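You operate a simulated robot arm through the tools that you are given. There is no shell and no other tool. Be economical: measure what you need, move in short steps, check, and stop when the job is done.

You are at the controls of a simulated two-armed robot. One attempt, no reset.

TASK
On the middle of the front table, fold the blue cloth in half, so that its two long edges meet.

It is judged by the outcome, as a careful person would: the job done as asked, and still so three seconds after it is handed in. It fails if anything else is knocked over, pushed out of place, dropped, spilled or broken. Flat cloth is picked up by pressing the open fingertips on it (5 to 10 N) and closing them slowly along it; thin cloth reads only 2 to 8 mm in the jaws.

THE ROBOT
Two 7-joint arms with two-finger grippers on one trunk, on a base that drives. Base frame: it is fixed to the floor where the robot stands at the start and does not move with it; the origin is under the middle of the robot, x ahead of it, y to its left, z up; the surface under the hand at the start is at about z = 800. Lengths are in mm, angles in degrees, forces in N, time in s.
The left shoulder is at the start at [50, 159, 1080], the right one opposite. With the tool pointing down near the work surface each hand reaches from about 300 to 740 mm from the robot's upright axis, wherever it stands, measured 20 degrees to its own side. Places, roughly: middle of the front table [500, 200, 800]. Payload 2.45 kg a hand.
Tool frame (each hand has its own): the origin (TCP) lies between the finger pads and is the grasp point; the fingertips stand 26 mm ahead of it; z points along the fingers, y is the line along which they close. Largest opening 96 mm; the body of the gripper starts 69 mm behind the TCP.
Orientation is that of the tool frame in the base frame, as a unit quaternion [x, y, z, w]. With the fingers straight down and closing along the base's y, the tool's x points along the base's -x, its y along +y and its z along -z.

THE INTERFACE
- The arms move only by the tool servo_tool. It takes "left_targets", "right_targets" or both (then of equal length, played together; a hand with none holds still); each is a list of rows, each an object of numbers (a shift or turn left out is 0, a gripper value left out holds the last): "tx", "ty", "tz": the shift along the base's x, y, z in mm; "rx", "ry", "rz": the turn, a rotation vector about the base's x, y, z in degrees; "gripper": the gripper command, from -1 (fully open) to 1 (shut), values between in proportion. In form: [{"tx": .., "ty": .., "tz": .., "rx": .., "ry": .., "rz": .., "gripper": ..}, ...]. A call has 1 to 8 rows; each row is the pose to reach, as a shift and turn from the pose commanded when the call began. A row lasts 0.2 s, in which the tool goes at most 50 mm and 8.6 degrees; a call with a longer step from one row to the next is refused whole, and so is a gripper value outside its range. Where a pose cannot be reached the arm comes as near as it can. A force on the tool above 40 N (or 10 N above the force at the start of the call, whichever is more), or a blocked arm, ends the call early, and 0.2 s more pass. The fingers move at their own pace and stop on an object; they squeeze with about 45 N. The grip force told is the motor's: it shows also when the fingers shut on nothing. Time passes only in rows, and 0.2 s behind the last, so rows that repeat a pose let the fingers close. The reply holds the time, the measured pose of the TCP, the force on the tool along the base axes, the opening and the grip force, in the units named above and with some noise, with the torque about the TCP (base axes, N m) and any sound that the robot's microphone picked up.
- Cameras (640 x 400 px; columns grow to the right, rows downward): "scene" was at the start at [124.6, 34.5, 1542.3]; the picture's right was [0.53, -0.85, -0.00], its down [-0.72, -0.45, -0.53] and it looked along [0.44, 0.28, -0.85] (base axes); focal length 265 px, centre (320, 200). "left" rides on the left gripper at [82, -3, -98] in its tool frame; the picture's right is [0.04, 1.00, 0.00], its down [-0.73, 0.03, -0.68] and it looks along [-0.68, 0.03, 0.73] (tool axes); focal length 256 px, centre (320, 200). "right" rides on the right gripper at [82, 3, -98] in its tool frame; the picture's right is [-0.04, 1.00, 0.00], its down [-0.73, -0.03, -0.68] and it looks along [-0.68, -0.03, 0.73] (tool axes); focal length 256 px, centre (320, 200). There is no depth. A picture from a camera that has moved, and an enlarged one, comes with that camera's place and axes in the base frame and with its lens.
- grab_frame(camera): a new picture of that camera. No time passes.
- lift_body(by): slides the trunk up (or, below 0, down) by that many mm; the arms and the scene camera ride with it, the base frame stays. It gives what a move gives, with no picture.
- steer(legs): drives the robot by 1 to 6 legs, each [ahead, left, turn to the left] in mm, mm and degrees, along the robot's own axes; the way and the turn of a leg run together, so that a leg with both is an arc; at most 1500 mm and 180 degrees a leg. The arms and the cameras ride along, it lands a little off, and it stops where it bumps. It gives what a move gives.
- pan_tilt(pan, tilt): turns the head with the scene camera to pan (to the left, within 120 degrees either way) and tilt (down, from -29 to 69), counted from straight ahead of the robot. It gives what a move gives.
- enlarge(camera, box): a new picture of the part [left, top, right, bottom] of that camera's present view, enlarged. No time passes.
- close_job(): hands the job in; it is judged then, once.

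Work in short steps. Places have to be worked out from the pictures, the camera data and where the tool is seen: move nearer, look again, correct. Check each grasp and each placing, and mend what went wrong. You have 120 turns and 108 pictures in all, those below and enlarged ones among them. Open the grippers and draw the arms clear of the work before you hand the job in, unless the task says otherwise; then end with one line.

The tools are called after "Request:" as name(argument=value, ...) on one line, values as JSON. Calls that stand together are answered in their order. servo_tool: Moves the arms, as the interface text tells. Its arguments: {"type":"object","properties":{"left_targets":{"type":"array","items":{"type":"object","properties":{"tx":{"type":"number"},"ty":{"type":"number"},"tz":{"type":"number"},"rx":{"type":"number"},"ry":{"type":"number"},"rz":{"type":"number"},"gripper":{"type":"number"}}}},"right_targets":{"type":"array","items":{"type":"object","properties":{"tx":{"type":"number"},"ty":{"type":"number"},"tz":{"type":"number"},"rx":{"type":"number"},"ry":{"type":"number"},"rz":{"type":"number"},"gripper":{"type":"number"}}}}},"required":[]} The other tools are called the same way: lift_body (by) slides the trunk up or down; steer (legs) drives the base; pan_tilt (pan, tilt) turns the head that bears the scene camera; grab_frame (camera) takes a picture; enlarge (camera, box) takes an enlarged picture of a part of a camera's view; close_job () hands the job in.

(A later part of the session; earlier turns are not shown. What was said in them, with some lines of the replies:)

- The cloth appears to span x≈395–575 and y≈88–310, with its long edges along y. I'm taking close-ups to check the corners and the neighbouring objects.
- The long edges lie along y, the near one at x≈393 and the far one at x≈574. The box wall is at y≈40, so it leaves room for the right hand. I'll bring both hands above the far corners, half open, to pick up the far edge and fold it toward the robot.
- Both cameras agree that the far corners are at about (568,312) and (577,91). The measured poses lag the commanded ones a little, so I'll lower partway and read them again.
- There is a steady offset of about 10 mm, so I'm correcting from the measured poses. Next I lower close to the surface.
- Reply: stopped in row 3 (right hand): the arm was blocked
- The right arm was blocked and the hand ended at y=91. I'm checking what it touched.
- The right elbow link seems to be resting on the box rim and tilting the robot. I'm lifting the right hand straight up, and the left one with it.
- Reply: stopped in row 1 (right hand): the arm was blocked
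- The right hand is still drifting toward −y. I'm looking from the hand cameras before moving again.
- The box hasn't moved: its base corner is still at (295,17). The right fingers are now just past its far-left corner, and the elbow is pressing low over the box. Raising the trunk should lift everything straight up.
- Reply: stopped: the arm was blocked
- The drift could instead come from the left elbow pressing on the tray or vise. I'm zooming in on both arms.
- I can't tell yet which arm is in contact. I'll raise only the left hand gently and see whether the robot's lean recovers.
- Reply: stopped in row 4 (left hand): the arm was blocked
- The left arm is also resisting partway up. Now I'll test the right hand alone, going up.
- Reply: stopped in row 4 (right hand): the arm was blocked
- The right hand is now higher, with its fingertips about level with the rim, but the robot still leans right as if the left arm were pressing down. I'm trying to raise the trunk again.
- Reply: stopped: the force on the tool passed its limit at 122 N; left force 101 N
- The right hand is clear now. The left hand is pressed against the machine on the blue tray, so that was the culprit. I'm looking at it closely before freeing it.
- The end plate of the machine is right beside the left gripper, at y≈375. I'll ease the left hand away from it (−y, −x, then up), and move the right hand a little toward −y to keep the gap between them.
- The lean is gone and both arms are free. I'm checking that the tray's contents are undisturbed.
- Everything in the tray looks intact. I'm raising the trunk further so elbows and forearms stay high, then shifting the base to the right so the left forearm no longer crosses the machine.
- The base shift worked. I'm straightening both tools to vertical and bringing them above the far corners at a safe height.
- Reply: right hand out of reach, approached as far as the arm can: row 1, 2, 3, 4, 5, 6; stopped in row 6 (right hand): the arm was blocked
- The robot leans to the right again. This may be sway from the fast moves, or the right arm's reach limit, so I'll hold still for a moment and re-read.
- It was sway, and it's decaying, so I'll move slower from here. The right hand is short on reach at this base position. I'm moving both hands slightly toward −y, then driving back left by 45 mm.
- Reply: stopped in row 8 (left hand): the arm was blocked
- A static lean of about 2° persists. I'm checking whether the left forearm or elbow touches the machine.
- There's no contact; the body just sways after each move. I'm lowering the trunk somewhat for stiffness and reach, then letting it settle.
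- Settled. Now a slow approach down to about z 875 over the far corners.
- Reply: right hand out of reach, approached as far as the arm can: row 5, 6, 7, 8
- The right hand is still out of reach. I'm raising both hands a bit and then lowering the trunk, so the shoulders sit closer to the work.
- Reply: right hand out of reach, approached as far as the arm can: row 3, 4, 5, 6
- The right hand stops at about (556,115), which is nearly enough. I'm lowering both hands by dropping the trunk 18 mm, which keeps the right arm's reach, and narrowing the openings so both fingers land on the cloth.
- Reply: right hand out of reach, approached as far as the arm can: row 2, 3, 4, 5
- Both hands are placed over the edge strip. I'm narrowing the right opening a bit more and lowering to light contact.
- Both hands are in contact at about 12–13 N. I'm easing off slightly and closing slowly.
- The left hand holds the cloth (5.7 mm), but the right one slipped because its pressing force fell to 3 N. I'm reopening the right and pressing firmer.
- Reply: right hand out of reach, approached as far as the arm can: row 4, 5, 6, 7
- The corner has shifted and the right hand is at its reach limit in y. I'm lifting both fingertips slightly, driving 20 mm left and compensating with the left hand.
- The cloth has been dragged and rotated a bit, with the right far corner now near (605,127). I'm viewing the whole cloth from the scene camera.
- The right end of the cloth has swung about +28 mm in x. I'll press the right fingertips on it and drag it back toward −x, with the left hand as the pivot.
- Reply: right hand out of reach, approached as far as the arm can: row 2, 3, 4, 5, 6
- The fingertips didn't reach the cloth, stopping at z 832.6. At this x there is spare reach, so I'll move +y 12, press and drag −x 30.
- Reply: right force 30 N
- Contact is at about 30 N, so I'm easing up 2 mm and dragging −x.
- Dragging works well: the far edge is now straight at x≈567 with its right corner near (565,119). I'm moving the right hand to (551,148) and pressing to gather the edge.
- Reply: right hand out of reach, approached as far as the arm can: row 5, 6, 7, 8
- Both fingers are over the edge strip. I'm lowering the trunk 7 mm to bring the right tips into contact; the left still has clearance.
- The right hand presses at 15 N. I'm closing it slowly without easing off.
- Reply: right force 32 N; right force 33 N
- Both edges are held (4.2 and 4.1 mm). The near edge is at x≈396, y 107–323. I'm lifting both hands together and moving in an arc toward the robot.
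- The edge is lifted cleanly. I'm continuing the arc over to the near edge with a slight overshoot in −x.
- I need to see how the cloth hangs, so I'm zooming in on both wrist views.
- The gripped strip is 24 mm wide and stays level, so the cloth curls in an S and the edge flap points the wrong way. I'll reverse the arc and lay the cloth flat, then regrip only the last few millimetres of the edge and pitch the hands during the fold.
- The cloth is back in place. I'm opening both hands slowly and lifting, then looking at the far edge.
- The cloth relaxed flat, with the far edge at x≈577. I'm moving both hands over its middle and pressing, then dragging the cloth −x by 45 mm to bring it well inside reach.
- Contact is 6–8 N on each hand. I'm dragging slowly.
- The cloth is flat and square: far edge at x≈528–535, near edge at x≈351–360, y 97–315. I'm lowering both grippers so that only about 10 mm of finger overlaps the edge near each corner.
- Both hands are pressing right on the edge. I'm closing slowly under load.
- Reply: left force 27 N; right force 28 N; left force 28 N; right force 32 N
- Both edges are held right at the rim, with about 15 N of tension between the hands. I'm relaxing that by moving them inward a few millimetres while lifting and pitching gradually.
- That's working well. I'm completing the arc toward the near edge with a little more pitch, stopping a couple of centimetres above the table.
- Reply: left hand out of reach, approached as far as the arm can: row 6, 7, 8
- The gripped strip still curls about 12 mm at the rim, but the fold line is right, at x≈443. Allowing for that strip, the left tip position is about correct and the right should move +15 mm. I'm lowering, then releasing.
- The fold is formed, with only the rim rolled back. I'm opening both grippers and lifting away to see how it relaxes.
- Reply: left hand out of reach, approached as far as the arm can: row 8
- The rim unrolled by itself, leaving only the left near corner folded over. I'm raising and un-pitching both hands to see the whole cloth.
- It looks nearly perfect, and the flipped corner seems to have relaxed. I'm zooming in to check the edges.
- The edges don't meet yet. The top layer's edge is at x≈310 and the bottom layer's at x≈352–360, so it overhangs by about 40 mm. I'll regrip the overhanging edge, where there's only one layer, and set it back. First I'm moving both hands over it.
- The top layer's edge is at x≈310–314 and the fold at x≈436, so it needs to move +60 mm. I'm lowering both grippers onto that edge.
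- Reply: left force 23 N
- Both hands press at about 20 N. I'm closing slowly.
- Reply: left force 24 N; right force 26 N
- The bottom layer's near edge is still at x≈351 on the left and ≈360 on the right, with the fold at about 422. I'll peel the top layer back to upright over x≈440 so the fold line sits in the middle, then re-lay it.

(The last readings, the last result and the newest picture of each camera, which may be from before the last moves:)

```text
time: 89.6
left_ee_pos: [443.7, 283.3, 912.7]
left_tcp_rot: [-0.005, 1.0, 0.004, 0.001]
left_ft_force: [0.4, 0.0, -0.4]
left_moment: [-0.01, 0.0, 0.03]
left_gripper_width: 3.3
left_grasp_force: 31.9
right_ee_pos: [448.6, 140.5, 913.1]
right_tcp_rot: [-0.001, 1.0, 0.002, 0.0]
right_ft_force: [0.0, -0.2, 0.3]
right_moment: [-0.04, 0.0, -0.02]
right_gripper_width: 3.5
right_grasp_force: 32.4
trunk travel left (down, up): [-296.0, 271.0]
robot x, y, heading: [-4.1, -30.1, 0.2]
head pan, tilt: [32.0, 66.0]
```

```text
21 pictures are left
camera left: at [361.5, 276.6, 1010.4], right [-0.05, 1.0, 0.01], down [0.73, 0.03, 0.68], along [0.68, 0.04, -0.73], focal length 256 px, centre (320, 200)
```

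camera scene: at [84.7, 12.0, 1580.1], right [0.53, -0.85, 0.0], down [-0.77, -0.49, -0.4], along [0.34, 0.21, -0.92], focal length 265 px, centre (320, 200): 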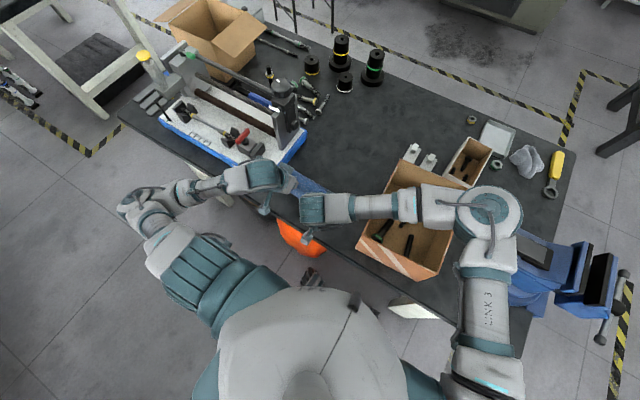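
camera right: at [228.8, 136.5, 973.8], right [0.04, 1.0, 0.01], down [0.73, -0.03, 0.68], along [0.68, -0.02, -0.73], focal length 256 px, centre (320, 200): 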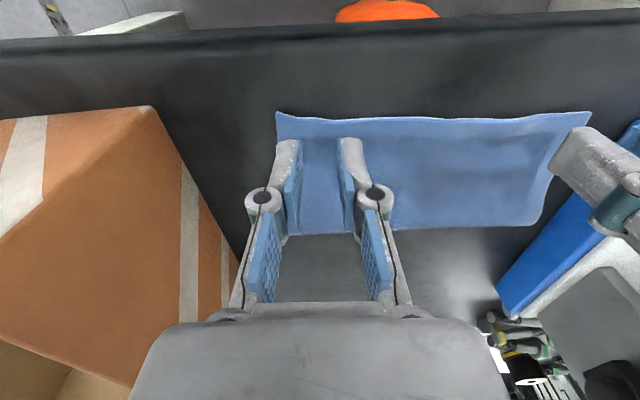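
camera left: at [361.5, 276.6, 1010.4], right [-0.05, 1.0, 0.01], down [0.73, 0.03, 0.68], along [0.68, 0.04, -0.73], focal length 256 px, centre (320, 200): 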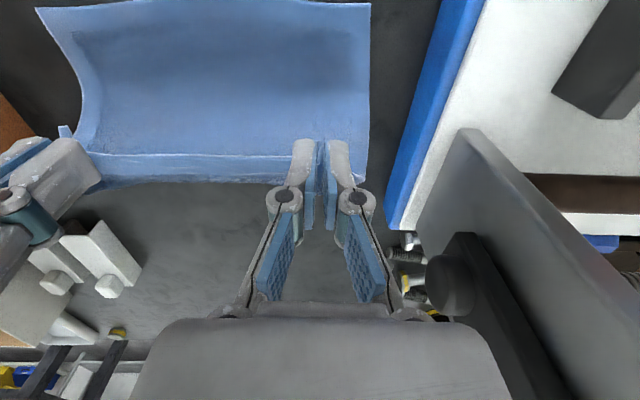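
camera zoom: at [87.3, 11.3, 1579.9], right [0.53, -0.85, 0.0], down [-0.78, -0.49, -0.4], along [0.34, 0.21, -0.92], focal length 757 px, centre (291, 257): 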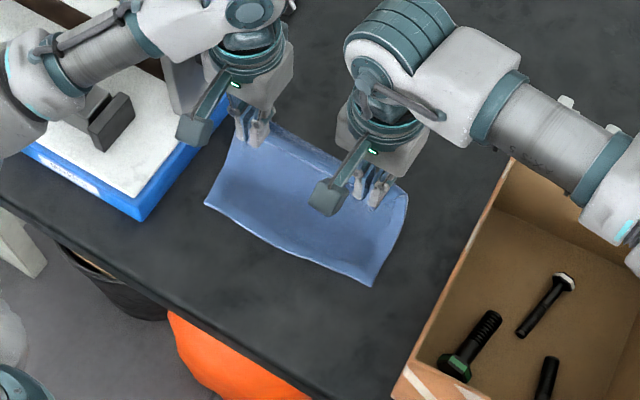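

During the peel the bottom layer slid a little: its near edge now runs from (380,312) to (393,95). The top layer now stands upright. I'll lay it down along an arc so its edge lands at x≈383 on the left and 391 on the right.

Request:
servo_tool(left_targets=[{"tx": -8, "tz": -6}, {"tx": -17, "tz": -13}, {"tx": -27, "tz": -22}, {"tx": -37, "tz": -32}, {"tx": -46, "tz": -44}, {"tx": -54, "tz": -57}, {"tx": -60, "tz": -69}, {"tx": -61, "tz": -78}], right_targets=[{"tx": -8, "tz": -6}, {"tx": -17, "tz": -13}, {"tx": -26, "tz": -22}, {"tx": -35, "tz": -32}, {"tx": -44, "tz": -44}, {"tx": -52, "tz": -57}, {"tx": -57, "tz": -69}, {"tx": -58, "tz": -78}])

Request:
enlarge(camera="left", box=[40, 40, 480, 280])

Request:
enlarge(camera="right", box=[180, 40, 620, 280])

```text
time: 91.4
left_ee_pos: [382.2, 281.5, 835.3]
left_tcp_rot: [-0.005, 1.0, 0.005, 0.001]
left_ft_force: [0.7, -0.6, -0.1]
left_moment: [0.03, 0.02, 0.01]
left_gripper_width: 2.9
left_grasp_force: 31.5
right_ee_pos: [390.5, 140.2, 834.5]
right_tcp_rot: [0.0, 1.0, 0.003, 0.001]
right_ft_force: [0.0, 0.8, 0.2]
right_moment: [-0.03, -0.02, -0.01]
right_gripper_width: 3.9
right_grasp_force: 32.9
trunk travel left (down, up): [-296.0, 271.0]
robot x, y, heading: [-5.5, -27.0, -0.0]
head pan, tilt: [32.0, 66.0]
```

```text
1.45 times, centred on (260, 160) of left
camera zoom: at [299.9, 276.0, 932.7], right [-0.05, 1.0, 0.01], down [0.73, 0.03, 0.68], along [0.68, 0.04, -0.73], focal length 372 px, centre (407, 258)
```

zoom: 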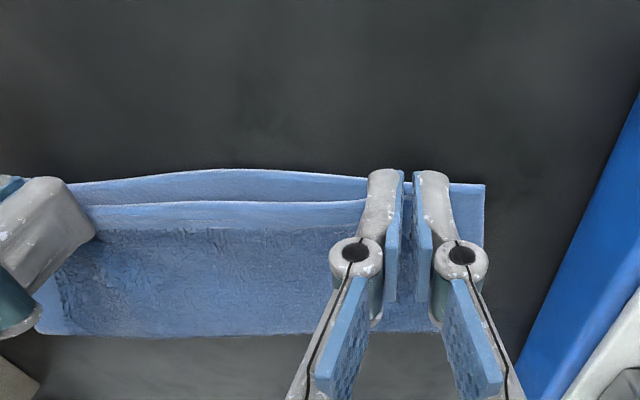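

```text
1.45 times, centred on (400, 160) of right
camera zoom: at [307.8, 143.1, 933.2], right [0.04, 1.0, 0.01], down [0.73, -0.03, 0.68], along [0.68, -0.02, -0.73], focal length 372 px, centre (204, 258)
```

zoom: 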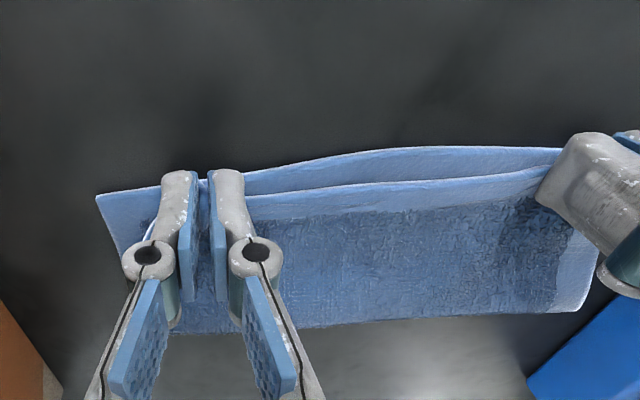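

The edges are within a few millimetres. I'm nudging 3 mm toward −x, lowering to touch, releasing and lifting straight up.

Request:
servo_tool(left_targets=[{"tx": -2, "tz": -2}, {"tx": -3, "tz": -4}, {"tx": -3, "tz": -4, "gripper": 0.85}, {"tx": -3, "tz": -4, "gripper": 0.7}, {"tx": -3, "tz": -4, "gripper": 0.55}, {"tx": -3, "tz": 4, "gripper": 0.55}, {"tx": -3, "tz": 18}, {"tx": -3, "tz": 36}], right_targets=[{"tx": -2, "tz": -2}, {"tx": -3, "tz": -4}, {"tx": -3, "tz": -4, "gripper": 0.85}, {"tx": -3, "tz": -4, "gripper": 0.7}, {"tx": -3, "tz": -4, "gripper": 0.55}, {"tx": -3, "tz": 4, "gripper": 0.55}, {"tx": -3, "tz": 18}, {"tx": -3, "tz": 36}])

Request:
servo_tool(left_targets=[{"tz": 14}, {"tz": 28}, {"tz": 44}, {"tz": 60}, {"tz": 76}, {"tz": 84}], right_targets=[{"tz": 14}, {"tz": 28}, {"tz": 44}, {"tz": 60}, {"tz": 76}, {"tz": 84}])

Request:
grab_frame(camera="left")

Request:
grab_frame(camera="right")

```text
time: 93.2
left_ee_pos: [379.4, 281.7, 871.4]
left_tcp_rot: [-0.005, 1.0, 0.004, 0.001]
left_ft_force: [0.3, -0.1, 0.1]
left_moment: [0.0, 0.0, 0.0]
left_gripper_width: 21.6
left_grasp_force: 0.0
right_ee_pos: [386.2, 139.7, 870.0]
right_tcp_rot: [0.0, 1.0, 0.003, 0.0]
right_ft_force: [-0.1, -0.2, 0.3]
right_moment: [0.03, 0.01, -0.02]
right_gripper_width: 21.2
right_grasp_force: 0.0
trunk travel left (down, up): [-296.0, 271.0]
robot x, y, heading: [-2.6, -26.6, 0.2]
head pan, tilt: [32.0, 66.0]
```

```text
time: 94.6
left_ee_pos: [378.9, 281.1, 955.8]
left_tcp_rot: [-0.005, 1.0, 0.004, 0.001]
left_ft_force: [-1.0, 0.1, 0.4]
left_moment: [0.0, -0.02, -0.01]
left_gripper_width: 21.7
left_grasp_force: 0.0
right_ee_pos: [388.3, 140.2, 954.6]
right_tcp_rot: [0.0, 1.0, 0.004, -0.001]
right_ft_force: [-0.1, 0.6, -0.4]
right_moment: [0.0, 0.0, 0.0]
right_gripper_width: 21.6
right_grasp_force: 0.0
trunk travel left (down, up): [-296.0, 271.0]
robot x, y, heading: [-2.7, -28.6, -0.0]
head pan, tilt: [32.0, 66.0]
```

```text
18 pictures are left
camera left: at [297.0, 276.4, 1052.9], right [-0.05, 1.0, 0.01], down [0.73, 0.03, 0.68], along [0.68, 0.04, -0.73], focal length 256 px, centre (320, 200)
```

left: 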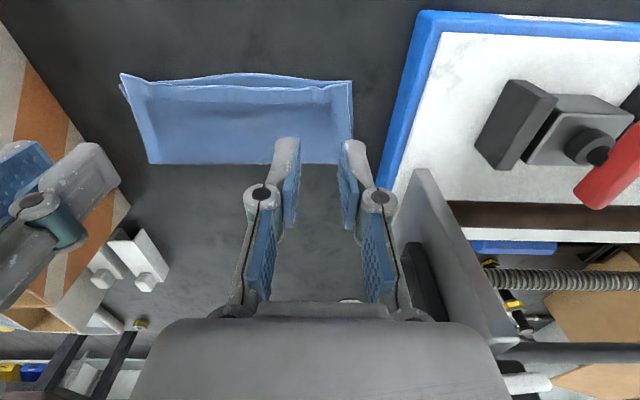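

```text
17 pictures are left
camera right: at [304.5, 143.1, 1052.8], right [0.04, 1.0, 0.01], down [0.73, -0.03, 0.68], along [0.68, -0.02, -0.73], focal length 256 px, centre (320, 200)
```

right: 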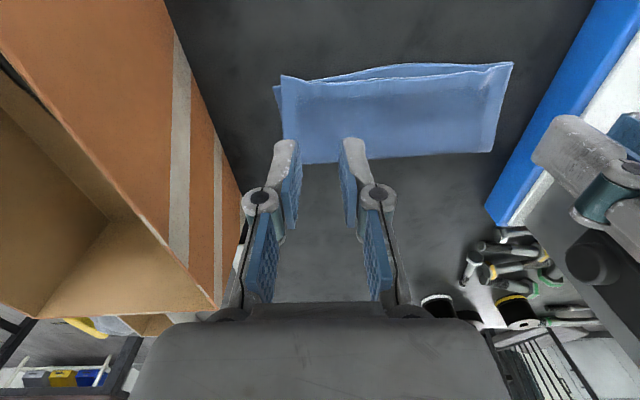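

Both corners meet well, and only the middle of the top edge seems a little short. I'm zooming in for detail.

Request:
enlarge(camera="left", box=[105, 50, 365, 190])

Request:
enlarge(camera="right", box=[260, 40, 530, 190])

```text
2.46 times, centred on (235, 120) of left
camera zoom: at [297.0, 276.4, 1052.9], right [-0.05, 1.0, 0.01], down [0.73, 0.03, 0.68], along [0.68, 0.04, -0.73], focal length 630 px, centre (529, 397)
```

zoom: 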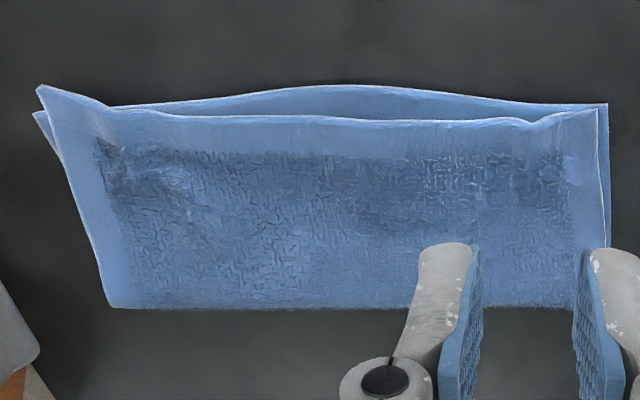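

```text
2.37 times, centred on (395, 115) of right
camera zoom: at [304.5, 143.1, 1052.8], right [0.04, 1.0, 0.01], down [0.73, -0.03, 0.68], along [0.68, -0.02, -0.73], focal length 607 px, centre (142, 402)
```

zoom: 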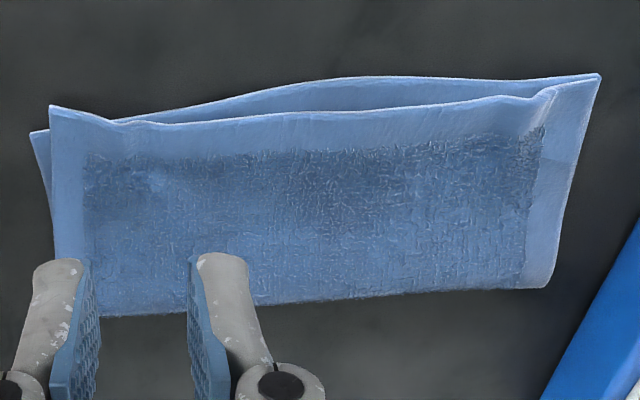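

The left corner matches within 3 mm, the middle of the top edge is about 11 mm short, and the right corner is about 11 mm over. The bottom edge bows toward the robot in the middle. I'll move the right hand away and use the left fingertips to drag that exposed strip gently +x.

Request:
servo_tool(left_targets=[{"tz": 0, "gripper": 0.3}, {"tz": 0, "gripper": -0.1}, {"ty": -8, "tx": -1, "tz": -8}, {"ty": -20, "tx": -3, "tz": -22}, {"ty": -34, "tx": -5, "tz": -40}, {"ty": -48, "tx": -7, "tz": -60}, {"ty": -60, "tx": -9, "tz": -80}, {"ty": -67, "tx": -10, "tz": -96}], right_targets=[{"tz": 10, "ty": -12}, {"tz": 25, "ty": -28}, {"tz": 40, "ty": -44}, {"tz": 50, "ty": -60}, {"tz": 60, "ty": -76}, {"tz": 70, "ty": -90}, {"tz": 75, "ty": -98}, {"tz": 75, "ty": -98}])

Request:
grab_frame(camera="left")

```text
time: 96.4
left_ee_pos: [369.5, 214.4, 857.7]
left_tcp_rot: [-0.005, 1.0, 0.004, 0.001]
left_ft_force: [0.2, -0.3, -0.5]
left_moment: [0.03, -0.01, -0.01]
left_gripper_width: 52.8
left_grasp_force: 0.0
right_ee_pos: [385.7, 42.0, 1029.0]
right_tcp_rot: [-0.002, 1.0, 0.004, 0.0]
right_ft_force: [0.7, -0.4, 0.2]
right_moment: [0.02, 0.01, 0.01]
right_gripper_width: 21.5
right_grasp_force: 0.0
trunk travel left (down, up): [-296.0, 271.0]
robot x, y, heading: [-1.0, -26.4, 0.2]
head pan, tilt: [32.0, 66.0]
```

```text
14 pictures are left
camera left: at [287.0, 210.1, 956.6], right [-0.05, 1.0, 0.01], down [0.73, 0.03, 0.68], along [0.68, 0.04, -0.73], focal length 256 px, centre (320, 200)
```

left: 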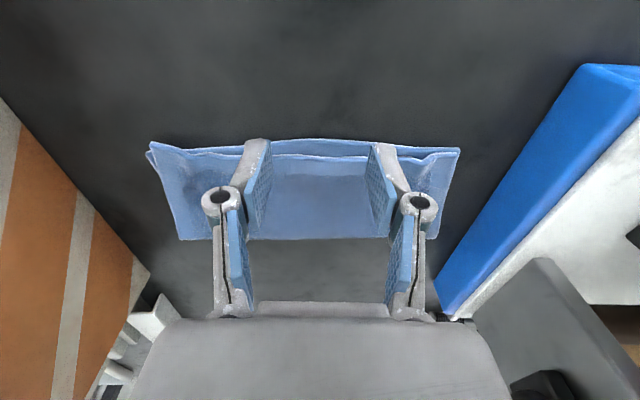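

The bottom edge is at 376 and the top edge at 387 in the middle. The fingers cover up to 381, so they touch only the exposed strip. I'm lowering and dragging +7 mm.

Request:
servo_tool(left_targets=[{"tz": -8}, {"tz": -16}, {"tz": -23}, {"tz": -28}, {"tz": -29}, {"tz": -29}])

Request:
servo_tool(left_targets=[{"tx": 2}, {"tx": 4}, {"tx": 6}, {"tx": 8}, {"tx": 8, "tz": 3}, {"tx": 6, "tz": 12}, {"tx": 4, "tz": 30}, {"tx": 4, "tz": 50}])

Request:
enlarge(camera="left", box=[120, 80, 520, 300])

```text
time: 97.8
left_ee_pos: [369.7, 213.8, 829.5]
left_tcp_rot: [-0.005, 1.0, 0.005, 0.001]
left_ft_force: [0.1, -0.1, 0.6]
left_moment: [-0.03, 0.01, 0.0]
left_gripper_width: 52.8
left_grasp_force: 0.2
right_ee_pos: [388.2, 43.2, 1030.1]
right_tcp_rot: [-0.001, 1.0, 0.004, 0.0]
right_ft_force: [-0.6, -0.8, 0.6]
right_moment: [-0.01, -0.01, -0.03]
right_gripper_width: 21.7
right_grasp_force: 0.2
trunk travel left (down, up): [-296.0, 271.0]
robot x, y, heading: [-1.3, -22.1, 0.1]
head pan, tilt: [32.0, 66.0]
```

```text
time: 99.6
left_ee_pos: [373.0, 215.7, 879.3]
left_tcp_rot: [-0.004, 1.0, 0.004, 0.001]
left_ft_force: [0.6, -0.1, 0.4]
left_moment: [0.01, 0.03, 0.0]
left_gripper_width: 52.6
left_grasp_force: 0.0
right_ee_pos: [386.7, 42.4, 1029.0]
right_tcp_rot: [-0.001, 1.0, 0.003, 0.0]
right_ft_force: [0.4, -0.3, -0.2]
right_moment: [0.02, 0.01, -0.02]
right_gripper_width: 21.3
right_grasp_force: 0.0
trunk travel left (down, up): [-296.0, 271.0]
robot x, y, heading: [-1.4, -28.0, 0.2]
head pan, tilt: [32.0, 66.0]
```

```text
1.60 times, centred on (320, 190) of left
camera zoom: at [291.3, 209.8, 978.4], right [-0.05, 1.0, 0.01], down [0.73, 0.03, 0.68], along [0.68, 0.04, -0.73], focal length 410 px, centre (320, 216)
```

zoom: 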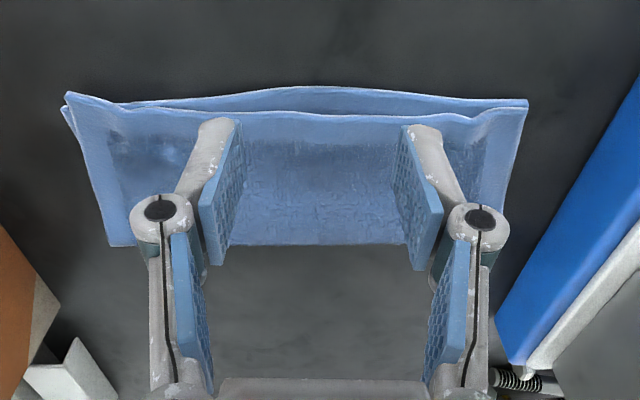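

The contact was too light (0.6 N) and nothing moved. I'm repeating it slightly deeper.

Request:
servo_tool(left_targets=[{"tx": -4, "tz": -14}, {"tx": -4, "tz": -28}, {"tx": -4, "tz": -40}, {"tx": -4, "tz": -48}, {"tx": -4, "tz": -52}, {"tx": -4, "tz": -53}, {"tx": -4, "tz": -53}])

Request:
servo_tool(left_targets=[{"tx": 2}, {"tx": 4}, {"tx": 6}, {"tx": 8}, {"tx": 9}, {"tx": 9}])

Request:
servo_tool(left_targets=[{"tz": 3}, {"tz": 8}, {"tz": 20}, {"tz": 36}, {"tz": 52}, {"tz": 52}])

Request:
enlarge(camera="left", box=[120, 80, 520, 300])

```text
time: 101.2
left_ee_pos: [368.8, 216.1, 827.3]
left_tcp_rot: [-0.004, 1.0, 0.005, 0.001]
left_ft_force: [0.1, 0.5, 2.3]
left_moment: [-0.03, -0.01, 0.0]
left_gripper_width: 53.1
left_grasp_force: 0.0
right_ee_pos: [387.6, 43.4, 1030.2]
right_tcp_rot: [-0.001, 1.0, 0.004, 0.001]
right_ft_force: [0.1, 0.3, -0.4]
right_moment: [0.03, 0.0, 0.01]
right_gripper_width: 21.6
right_grasp_force: 0.1
trunk travel left (down, up): [-296.0, 271.0]
robot x, y, heading: [-2.3, -24.9, -0.0]
head pan, tilt: [32.0, 66.0]
```

```text
time: 102.6
left_ee_pos: [378.0, 215.0, 826.6]
left_tcp_rot: [-0.003, 1.0, 0.004, 0.0]
left_ft_force: [-0.5, -0.1, 2.1]
left_moment: [0.0, -0.01, 0.01]
left_gripper_width: 53.1
left_grasp_force: 0.0
right_ee_pos: [387.4, 41.7, 1029.6]
right_tcp_rot: [0.0, 1.0, 0.003, 0.0]
right_ft_force: [0.8, 0.0, 0.7]
right_moment: [0.02, 0.03, -0.02]
right_gripper_width: 21.5
right_grasp_force: 0.0
trunk travel left (down, up): [-296.0, 271.0]
robot x, y, heading: [-0.7, -24.7, 0.0]
head pan, tilt: [32.0, 66.0]
```

```text
time: 104.0
left_ee_pos: [379.2, 214.8, 877.8]
left_tcp_rot: [-0.005, 1.0, 0.004, 0.0]
left_ft_force: [0.5, -0.2, 0.1]
left_moment: [0.01, 0.0, 0.01]
left_gripper_width: 52.9
left_grasp_force: 0.0
right_ee_pos: [388.5, 43.3, 1030.6]
right_tcp_rot: [0.0, 1.0, 0.003, 0.0]
right_ft_force: [-0.7, 0.4, 0.0]
right_moment: [-0.04, 0.0, 0.02]
right_gripper_width: 21.5
right_grasp_force: 0.0
trunk travel left (down, up): [-296.0, 271.0]
robot x, y, heading: [-0.5, -29.4, -0.3]
head pan, tilt: [32.0, 66.0]
```

```text
1.60 times, centred on (320, 190) of left
camera zoom: at [296.3, 209.6, 976.9], right [-0.05, 1.0, 0.01], down [0.73, 0.03, 0.68], along [0.68, 0.04, -0.73], focal length 410 px, centre (320, 216)
```

zoom: 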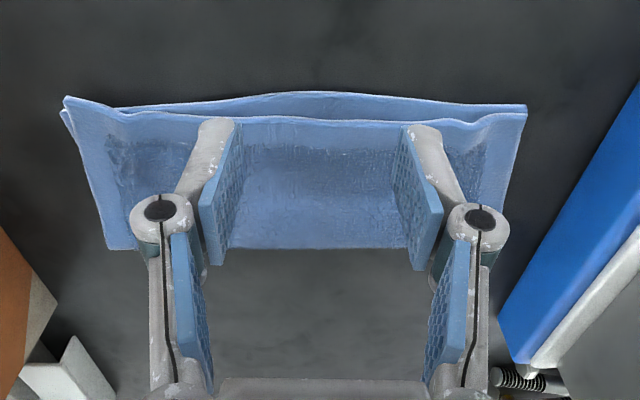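

That had only a slight effect at 2 N. One more try with the fingers closed, at the exact middle and pressed to about 10 N.

Request:
servo_tool(left_targets=[{"tx": -2, "ty": -3, "gripper": 0.4}, {"tx": -4, "ty": -6, "gripper": 0.8, "tz": -8}, {"tx": -4, "ty": -6, "tz": -22}, {"tx": -4, "ty": -6, "tz": -36}, {"tx": -4, "ty": -6, "tz": -46}, {"tx": -4, "ty": -6, "tz": -51}, {"tx": -4, "ty": -6, "tz": -54}, {"tx": -4, "ty": -6, "tz": -54}])

Request:
servo_tool(left_targets=[{"tx": 2}, {"tx": 4}, {"tx": 6}, {"tx": 8}, {"tx": 9}, {"tx": 9}])

Request:
servo_tool(left_targets=[{"tz": 3}, {"tz": 8}, {"tz": 20}, {"tz": 36}, {"tz": 56}, {"tz": 76}, {"tz": 96}])

Request:
enlarge(camera="left", box=[120, 50, 520, 270])

```text
time: 105.8
left_ee_pos: [373.9, 207.2, 827.3]
left_tcp_rot: [-0.005, 1.0, 0.004, 0.005]
left_ft_force: [0.9, 0.3, 30.5]
left_moment: [0.11, -0.29, -0.01]
left_gripper_width: 10.4
left_grasp_force: 0.7
right_ee_pos: [385.6, 41.7, 1030.3]
right_tcp_rot: [0.0, 1.0, 0.003, 0.002]
right_ft_force: [0.8, 0.7, 0.4]
right_moment: [-0.01, 0.02, -0.01]
right_gripper_width: 21.6
right_grasp_force: 0.0
trunk travel left (down, up): [-296.0, 271.0]
robot x, y, heading: [-3.3, -26.0, 0.4]
head pan, tilt: [32.0, 66.0]
```

```text
time: 106.3
left_ee_pos: [376.3, 208.5, 827.8]
left_tcp_rot: [-0.003, 1.0, 0.003, 0.003]
left_ft_force: [-5.7, -0.2, 24.4]
left_moment: [0.05, -0.03, 0.03]
left_gripper_width: 8.6
left_grasp_force: 0.1
right_ee_pos: [385.9, 42.4, 1030.9]
right_tcp_rot: [0.0, 1.0, 0.002, 0.001]
right_ft_force: [1.0, -0.3, 0.1]
right_moment: [-0.02, 0.01, 0.02]
right_gripper_width: 21.4
right_grasp_force: 0.1
trunk travel left (down, up): [-296.0, 271.0]
robot x, y, heading: [-1.9, -26.3, 0.1]
head pan, tilt: [32.0, 66.0]
stopped in row 2 (left hand): the force on the tool passed its limit at 41 N (the readings are from after the stop); the commanded pose is now the measured one
```

```text
time: 107.9
left_ee_pos: [375.3, 208.7, 921.8]
left_tcp_rot: [-0.005, 1.0, 0.004, 0.0]
left_ft_force: [-0.1, 0.3, 0.1]
left_moment: [-0.01, 0.02, 0.02]
left_gripper_width: 9.6
left_grasp_force: 0.1
right_ee_pos: [385.8, 41.8, 1030.0]
right_tcp_rot: [-0.001, 1.0, 0.003, 0.001]
right_ft_force: [0.0, 0.1, 0.6]
right_moment: [-0.02, 0.01, -0.01]
right_gripper_width: 21.6
right_grasp_force: 0.1
trunk travel left (down, up): [-296.0, 271.0]
robot x, y, heading: [-1.0, -29.2, 0.3]
head pan, tilt: [32.0, 66.0]
```

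```text
1.60 times, centred on (320, 160) of left
camera zoom: at [293.4, 203.7, 1020.0], right [-0.05, 1.0, 0.01], down [0.73, 0.03, 0.68], along [0.68, 0.04, -0.73], focal length 410 px, centre (320, 264)
```

zoom: 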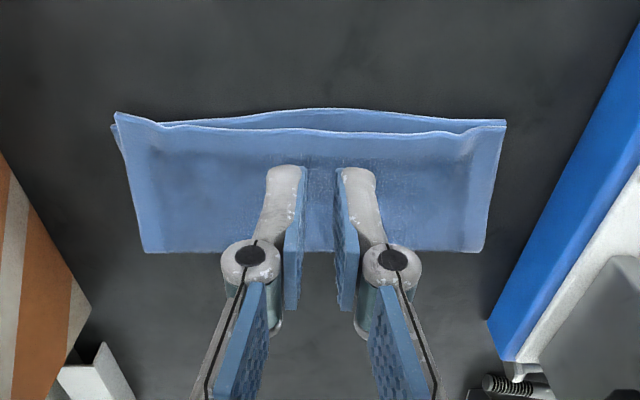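

The gap in the middle is about 10 mm. One last, lighter pressed drag there, starting a little farther in.

Request:
servo_tool(left_targets=[{"tx": 1, "tz": -20}, {"tx": 2, "tz": -45}, {"tx": 3, "tz": -68}, {"tx": 3, "tz": -84}, {"tx": 3, "tz": -92}, {"tx": 3, "tz": -94.5}, {"tx": 3, "tz": -94.5}])

Request:
servo_tool(left_targets=[{"tx": 2}, {"tx": 4}, {"tx": 6}, {"tx": 8}, {"tx": 9}, {"tx": 9}])

Request:
servo_tool(left_targets=[{"tz": 3}, {"tz": 8}, {"tz": 20}, {"tz": 36}, {"tz": 56}, {"tz": 76}, {"tz": 96}])

Request:
enlarge(camera="left", box=[120, 50, 520, 270])

```text
time: 109.5
left_ee_pos: [380.0, 207.6, 829.5]
left_tcp_rot: [-0.004, 1.0, 0.004, 0.004]
left_ft_force: [2.3, 0.0, 24.4]
left_moment: [-0.02, -0.36, 0.03]
left_gripper_width: 10.4
left_grasp_force: 0.5
right_ee_pos: [385.5, 39.1, 1031.4]
right_tcp_rot: [0.0, 1.0, 0.004, 0.001]
right_ft_force: [0.7, 0.0, -0.7]
right_moment: [-0.03, 0.02, 0.02]
right_gripper_width: 21.6
right_grasp_force: 0.1
trunk travel left (down, up): [-296.0, 271.0]
robot x, y, heading: [-1.3, -32.2, 0.3]
head pan, tilt: [32.0, 66.0]
```

```text
time: 110.9
left_ee_pos: [386.6, 208.2, 829.4]
left_tcp_rot: [-0.003, 1.0, 0.003, 0.002]
left_ft_force: [-6.7, -1.4, 28.1]
left_moment: [-0.04, -0.16, -0.02]
left_gripper_width: 10.0
left_grasp_force: 5.7
right_ee_pos: [384.1, 42.2, 1031.2]
right_tcp_rot: [0.0, 1.0, 0.003, 0.001]
right_ft_force: [-0.5, -0.3, 0.5]
right_moment: [0.01, 0.03, 0.05]
right_gripper_width: 21.7
right_grasp_force: 0.1
trunk travel left (down, up): [-296.0, 271.0]
robot x, y, heading: [-4.1, -22.0, 0.3]
head pan, tilt: [32.0, 66.0]
```

```text
time: 112.5
left_ee_pos: [388.8, 209.4, 924.6]
left_tcp_rot: [-0.003, 1.0, 0.005, 0.002]
left_ft_force: [0.4, -0.3, 0.8]
left_moment: [-0.01, 0.02, 0.0]
left_gripper_width: 9.5
left_grasp_force: 0.0
right_ee_pos: [385.8, 42.7, 1030.7]
right_tcp_rot: [0.0, 1.0, 0.003, 0.001]
right_ft_force: [-0.2, 0.0, 0.0]
right_moment: [0.02, -0.01, -0.01]
right_gripper_width: 21.4
right_grasp_force: 0.1
trunk travel left (down, up): [-296.0, 271.0]
robot x, y, heading: [1.0, -26.8, 0.1]
head pan, tilt: [32.0, 66.0]
```

```text
1.60 times, centred on (320, 160) of left
camera zoom: at [305.9, 203.9, 1021.8], right [-0.05, 1.0, 0.01], down [0.73, 0.03, 0.68], along [0.68, 0.04, -0.73], focal length 410 px, centre (320, 264)
```

zoom: 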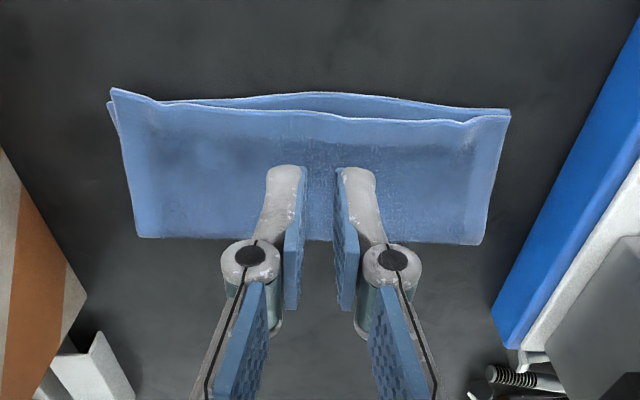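

The edges now meet within about 8 mm all along. I'm opening both grippers and drawing the arms clear, up and back near their starting poses.

Request:
servo_tool(left_targets=[{"tz": 15, "gripper": -1}, {"tz": 35, "ty": 12, "tx": -6}, {"tz": 55, "ty": 26, "tx": -14}, {"tz": 75, "ty": 42, "tx": -22}, {"tz": 90, "ty": 58, "tx": -32}, {"tz": 100, "ty": 72, "tx": -42}, {"tz": 105, "ty": 82, "tx": -50}, {"tz": 105, "ty": 82, "tx": -50}], right_targets=[{"tz": 5, "gripper": -1}, {"tz": 10, "ty": -10, "tx": -10}, {"tz": 15, "ty": -22, "tx": -20}, {"tz": 20, "ty": -34, "tx": -32}, {"tz": 20, "ty": -46, "tx": -44}, {"tz": 20, "ty": -56, "tx": -56}, {"tz": 20, "ty": -62, "tx": -66}, {"tz": 20, "ty": -62, "tx": -70}])

Request:
grab_frame(camera="scene")

Request:
grab_frame(camera="left")

```text
time: 114.3
left_ee_pos: [339.5, 292.8, 1028.3]
left_tcp_rot: [-0.003, 1.0, 0.004, 0.001]
left_ft_force: [0.4, 0.5, 0.1]
left_moment: [0.0, -0.02, 0.0]
left_gripper_width: 96.1
left_grasp_force: 0.1
right_ee_pos: [314.5, -19.9, 1050.0]
right_tcp_rot: [0.001, 1.0, 0.002, 0.001]
right_ft_force: [0.4, 0.6, -0.1]
right_moment: [-0.02, 0.0, 0.01]
right_gripper_width: 96.2
right_grasp_force: 0.2
trunk travel left (down, up): [-296.0, 271.0]
robot x, y, heading: [-0.6, -27.5, 0.4]
head pan, tilt: [32.0, 66.0]
```

```text
9 pictures are left
camera scene: at [86.2, 10.0, 1580.0], right [0.53, -0.85, 0.0], down [-0.78, -0.49, -0.4], along [0.34, 0.21, -0.92], focal length 265 px, centre (320, 200)
```

scene: 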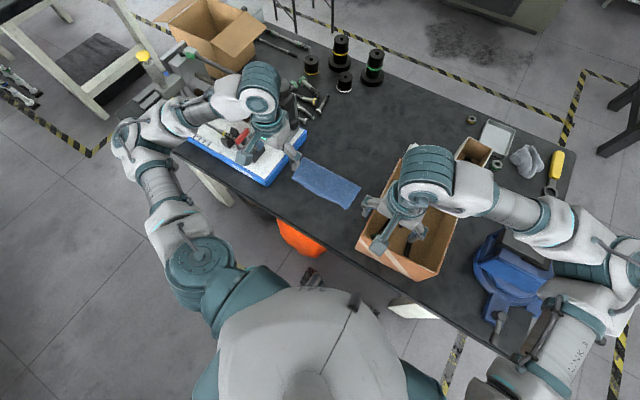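

```text
8 pictures are left
camera left: at [256.4, 287.2, 1126.0], right [-0.05, 1.0, 0.01], down [0.73, 0.03, 0.68], along [0.68, 0.04, -0.73], focal length 256 px, centre (320, 200)
```

left: 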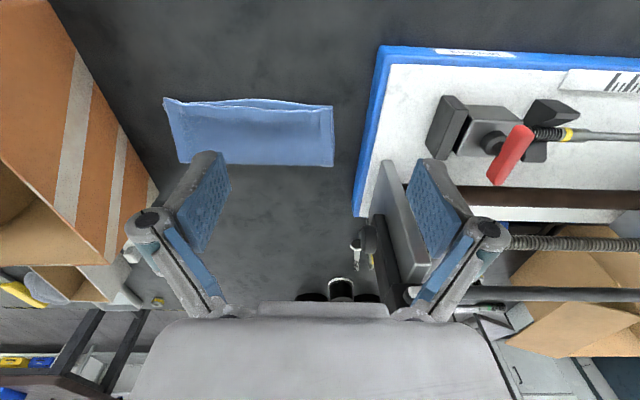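

The cloth lies folded in half with its long edges together, and both arms are clear with open grippers. The other objects look as they did at the start, so I'm handing in.

Request:
close_job()

```text
The job is handed in.
```

I folded the blue cloth in half on the front table and handed it in. Its long edges meet to within about 10 mm: they are closest at the left corner, the top edge is about 8 mm short in the middle, and it runs up to about 11 mm over at the right corner. Early on, the left hand pressed against the machine on the blue tray (122 N peak), but nothing looked moved or knocked over in the final pictures.
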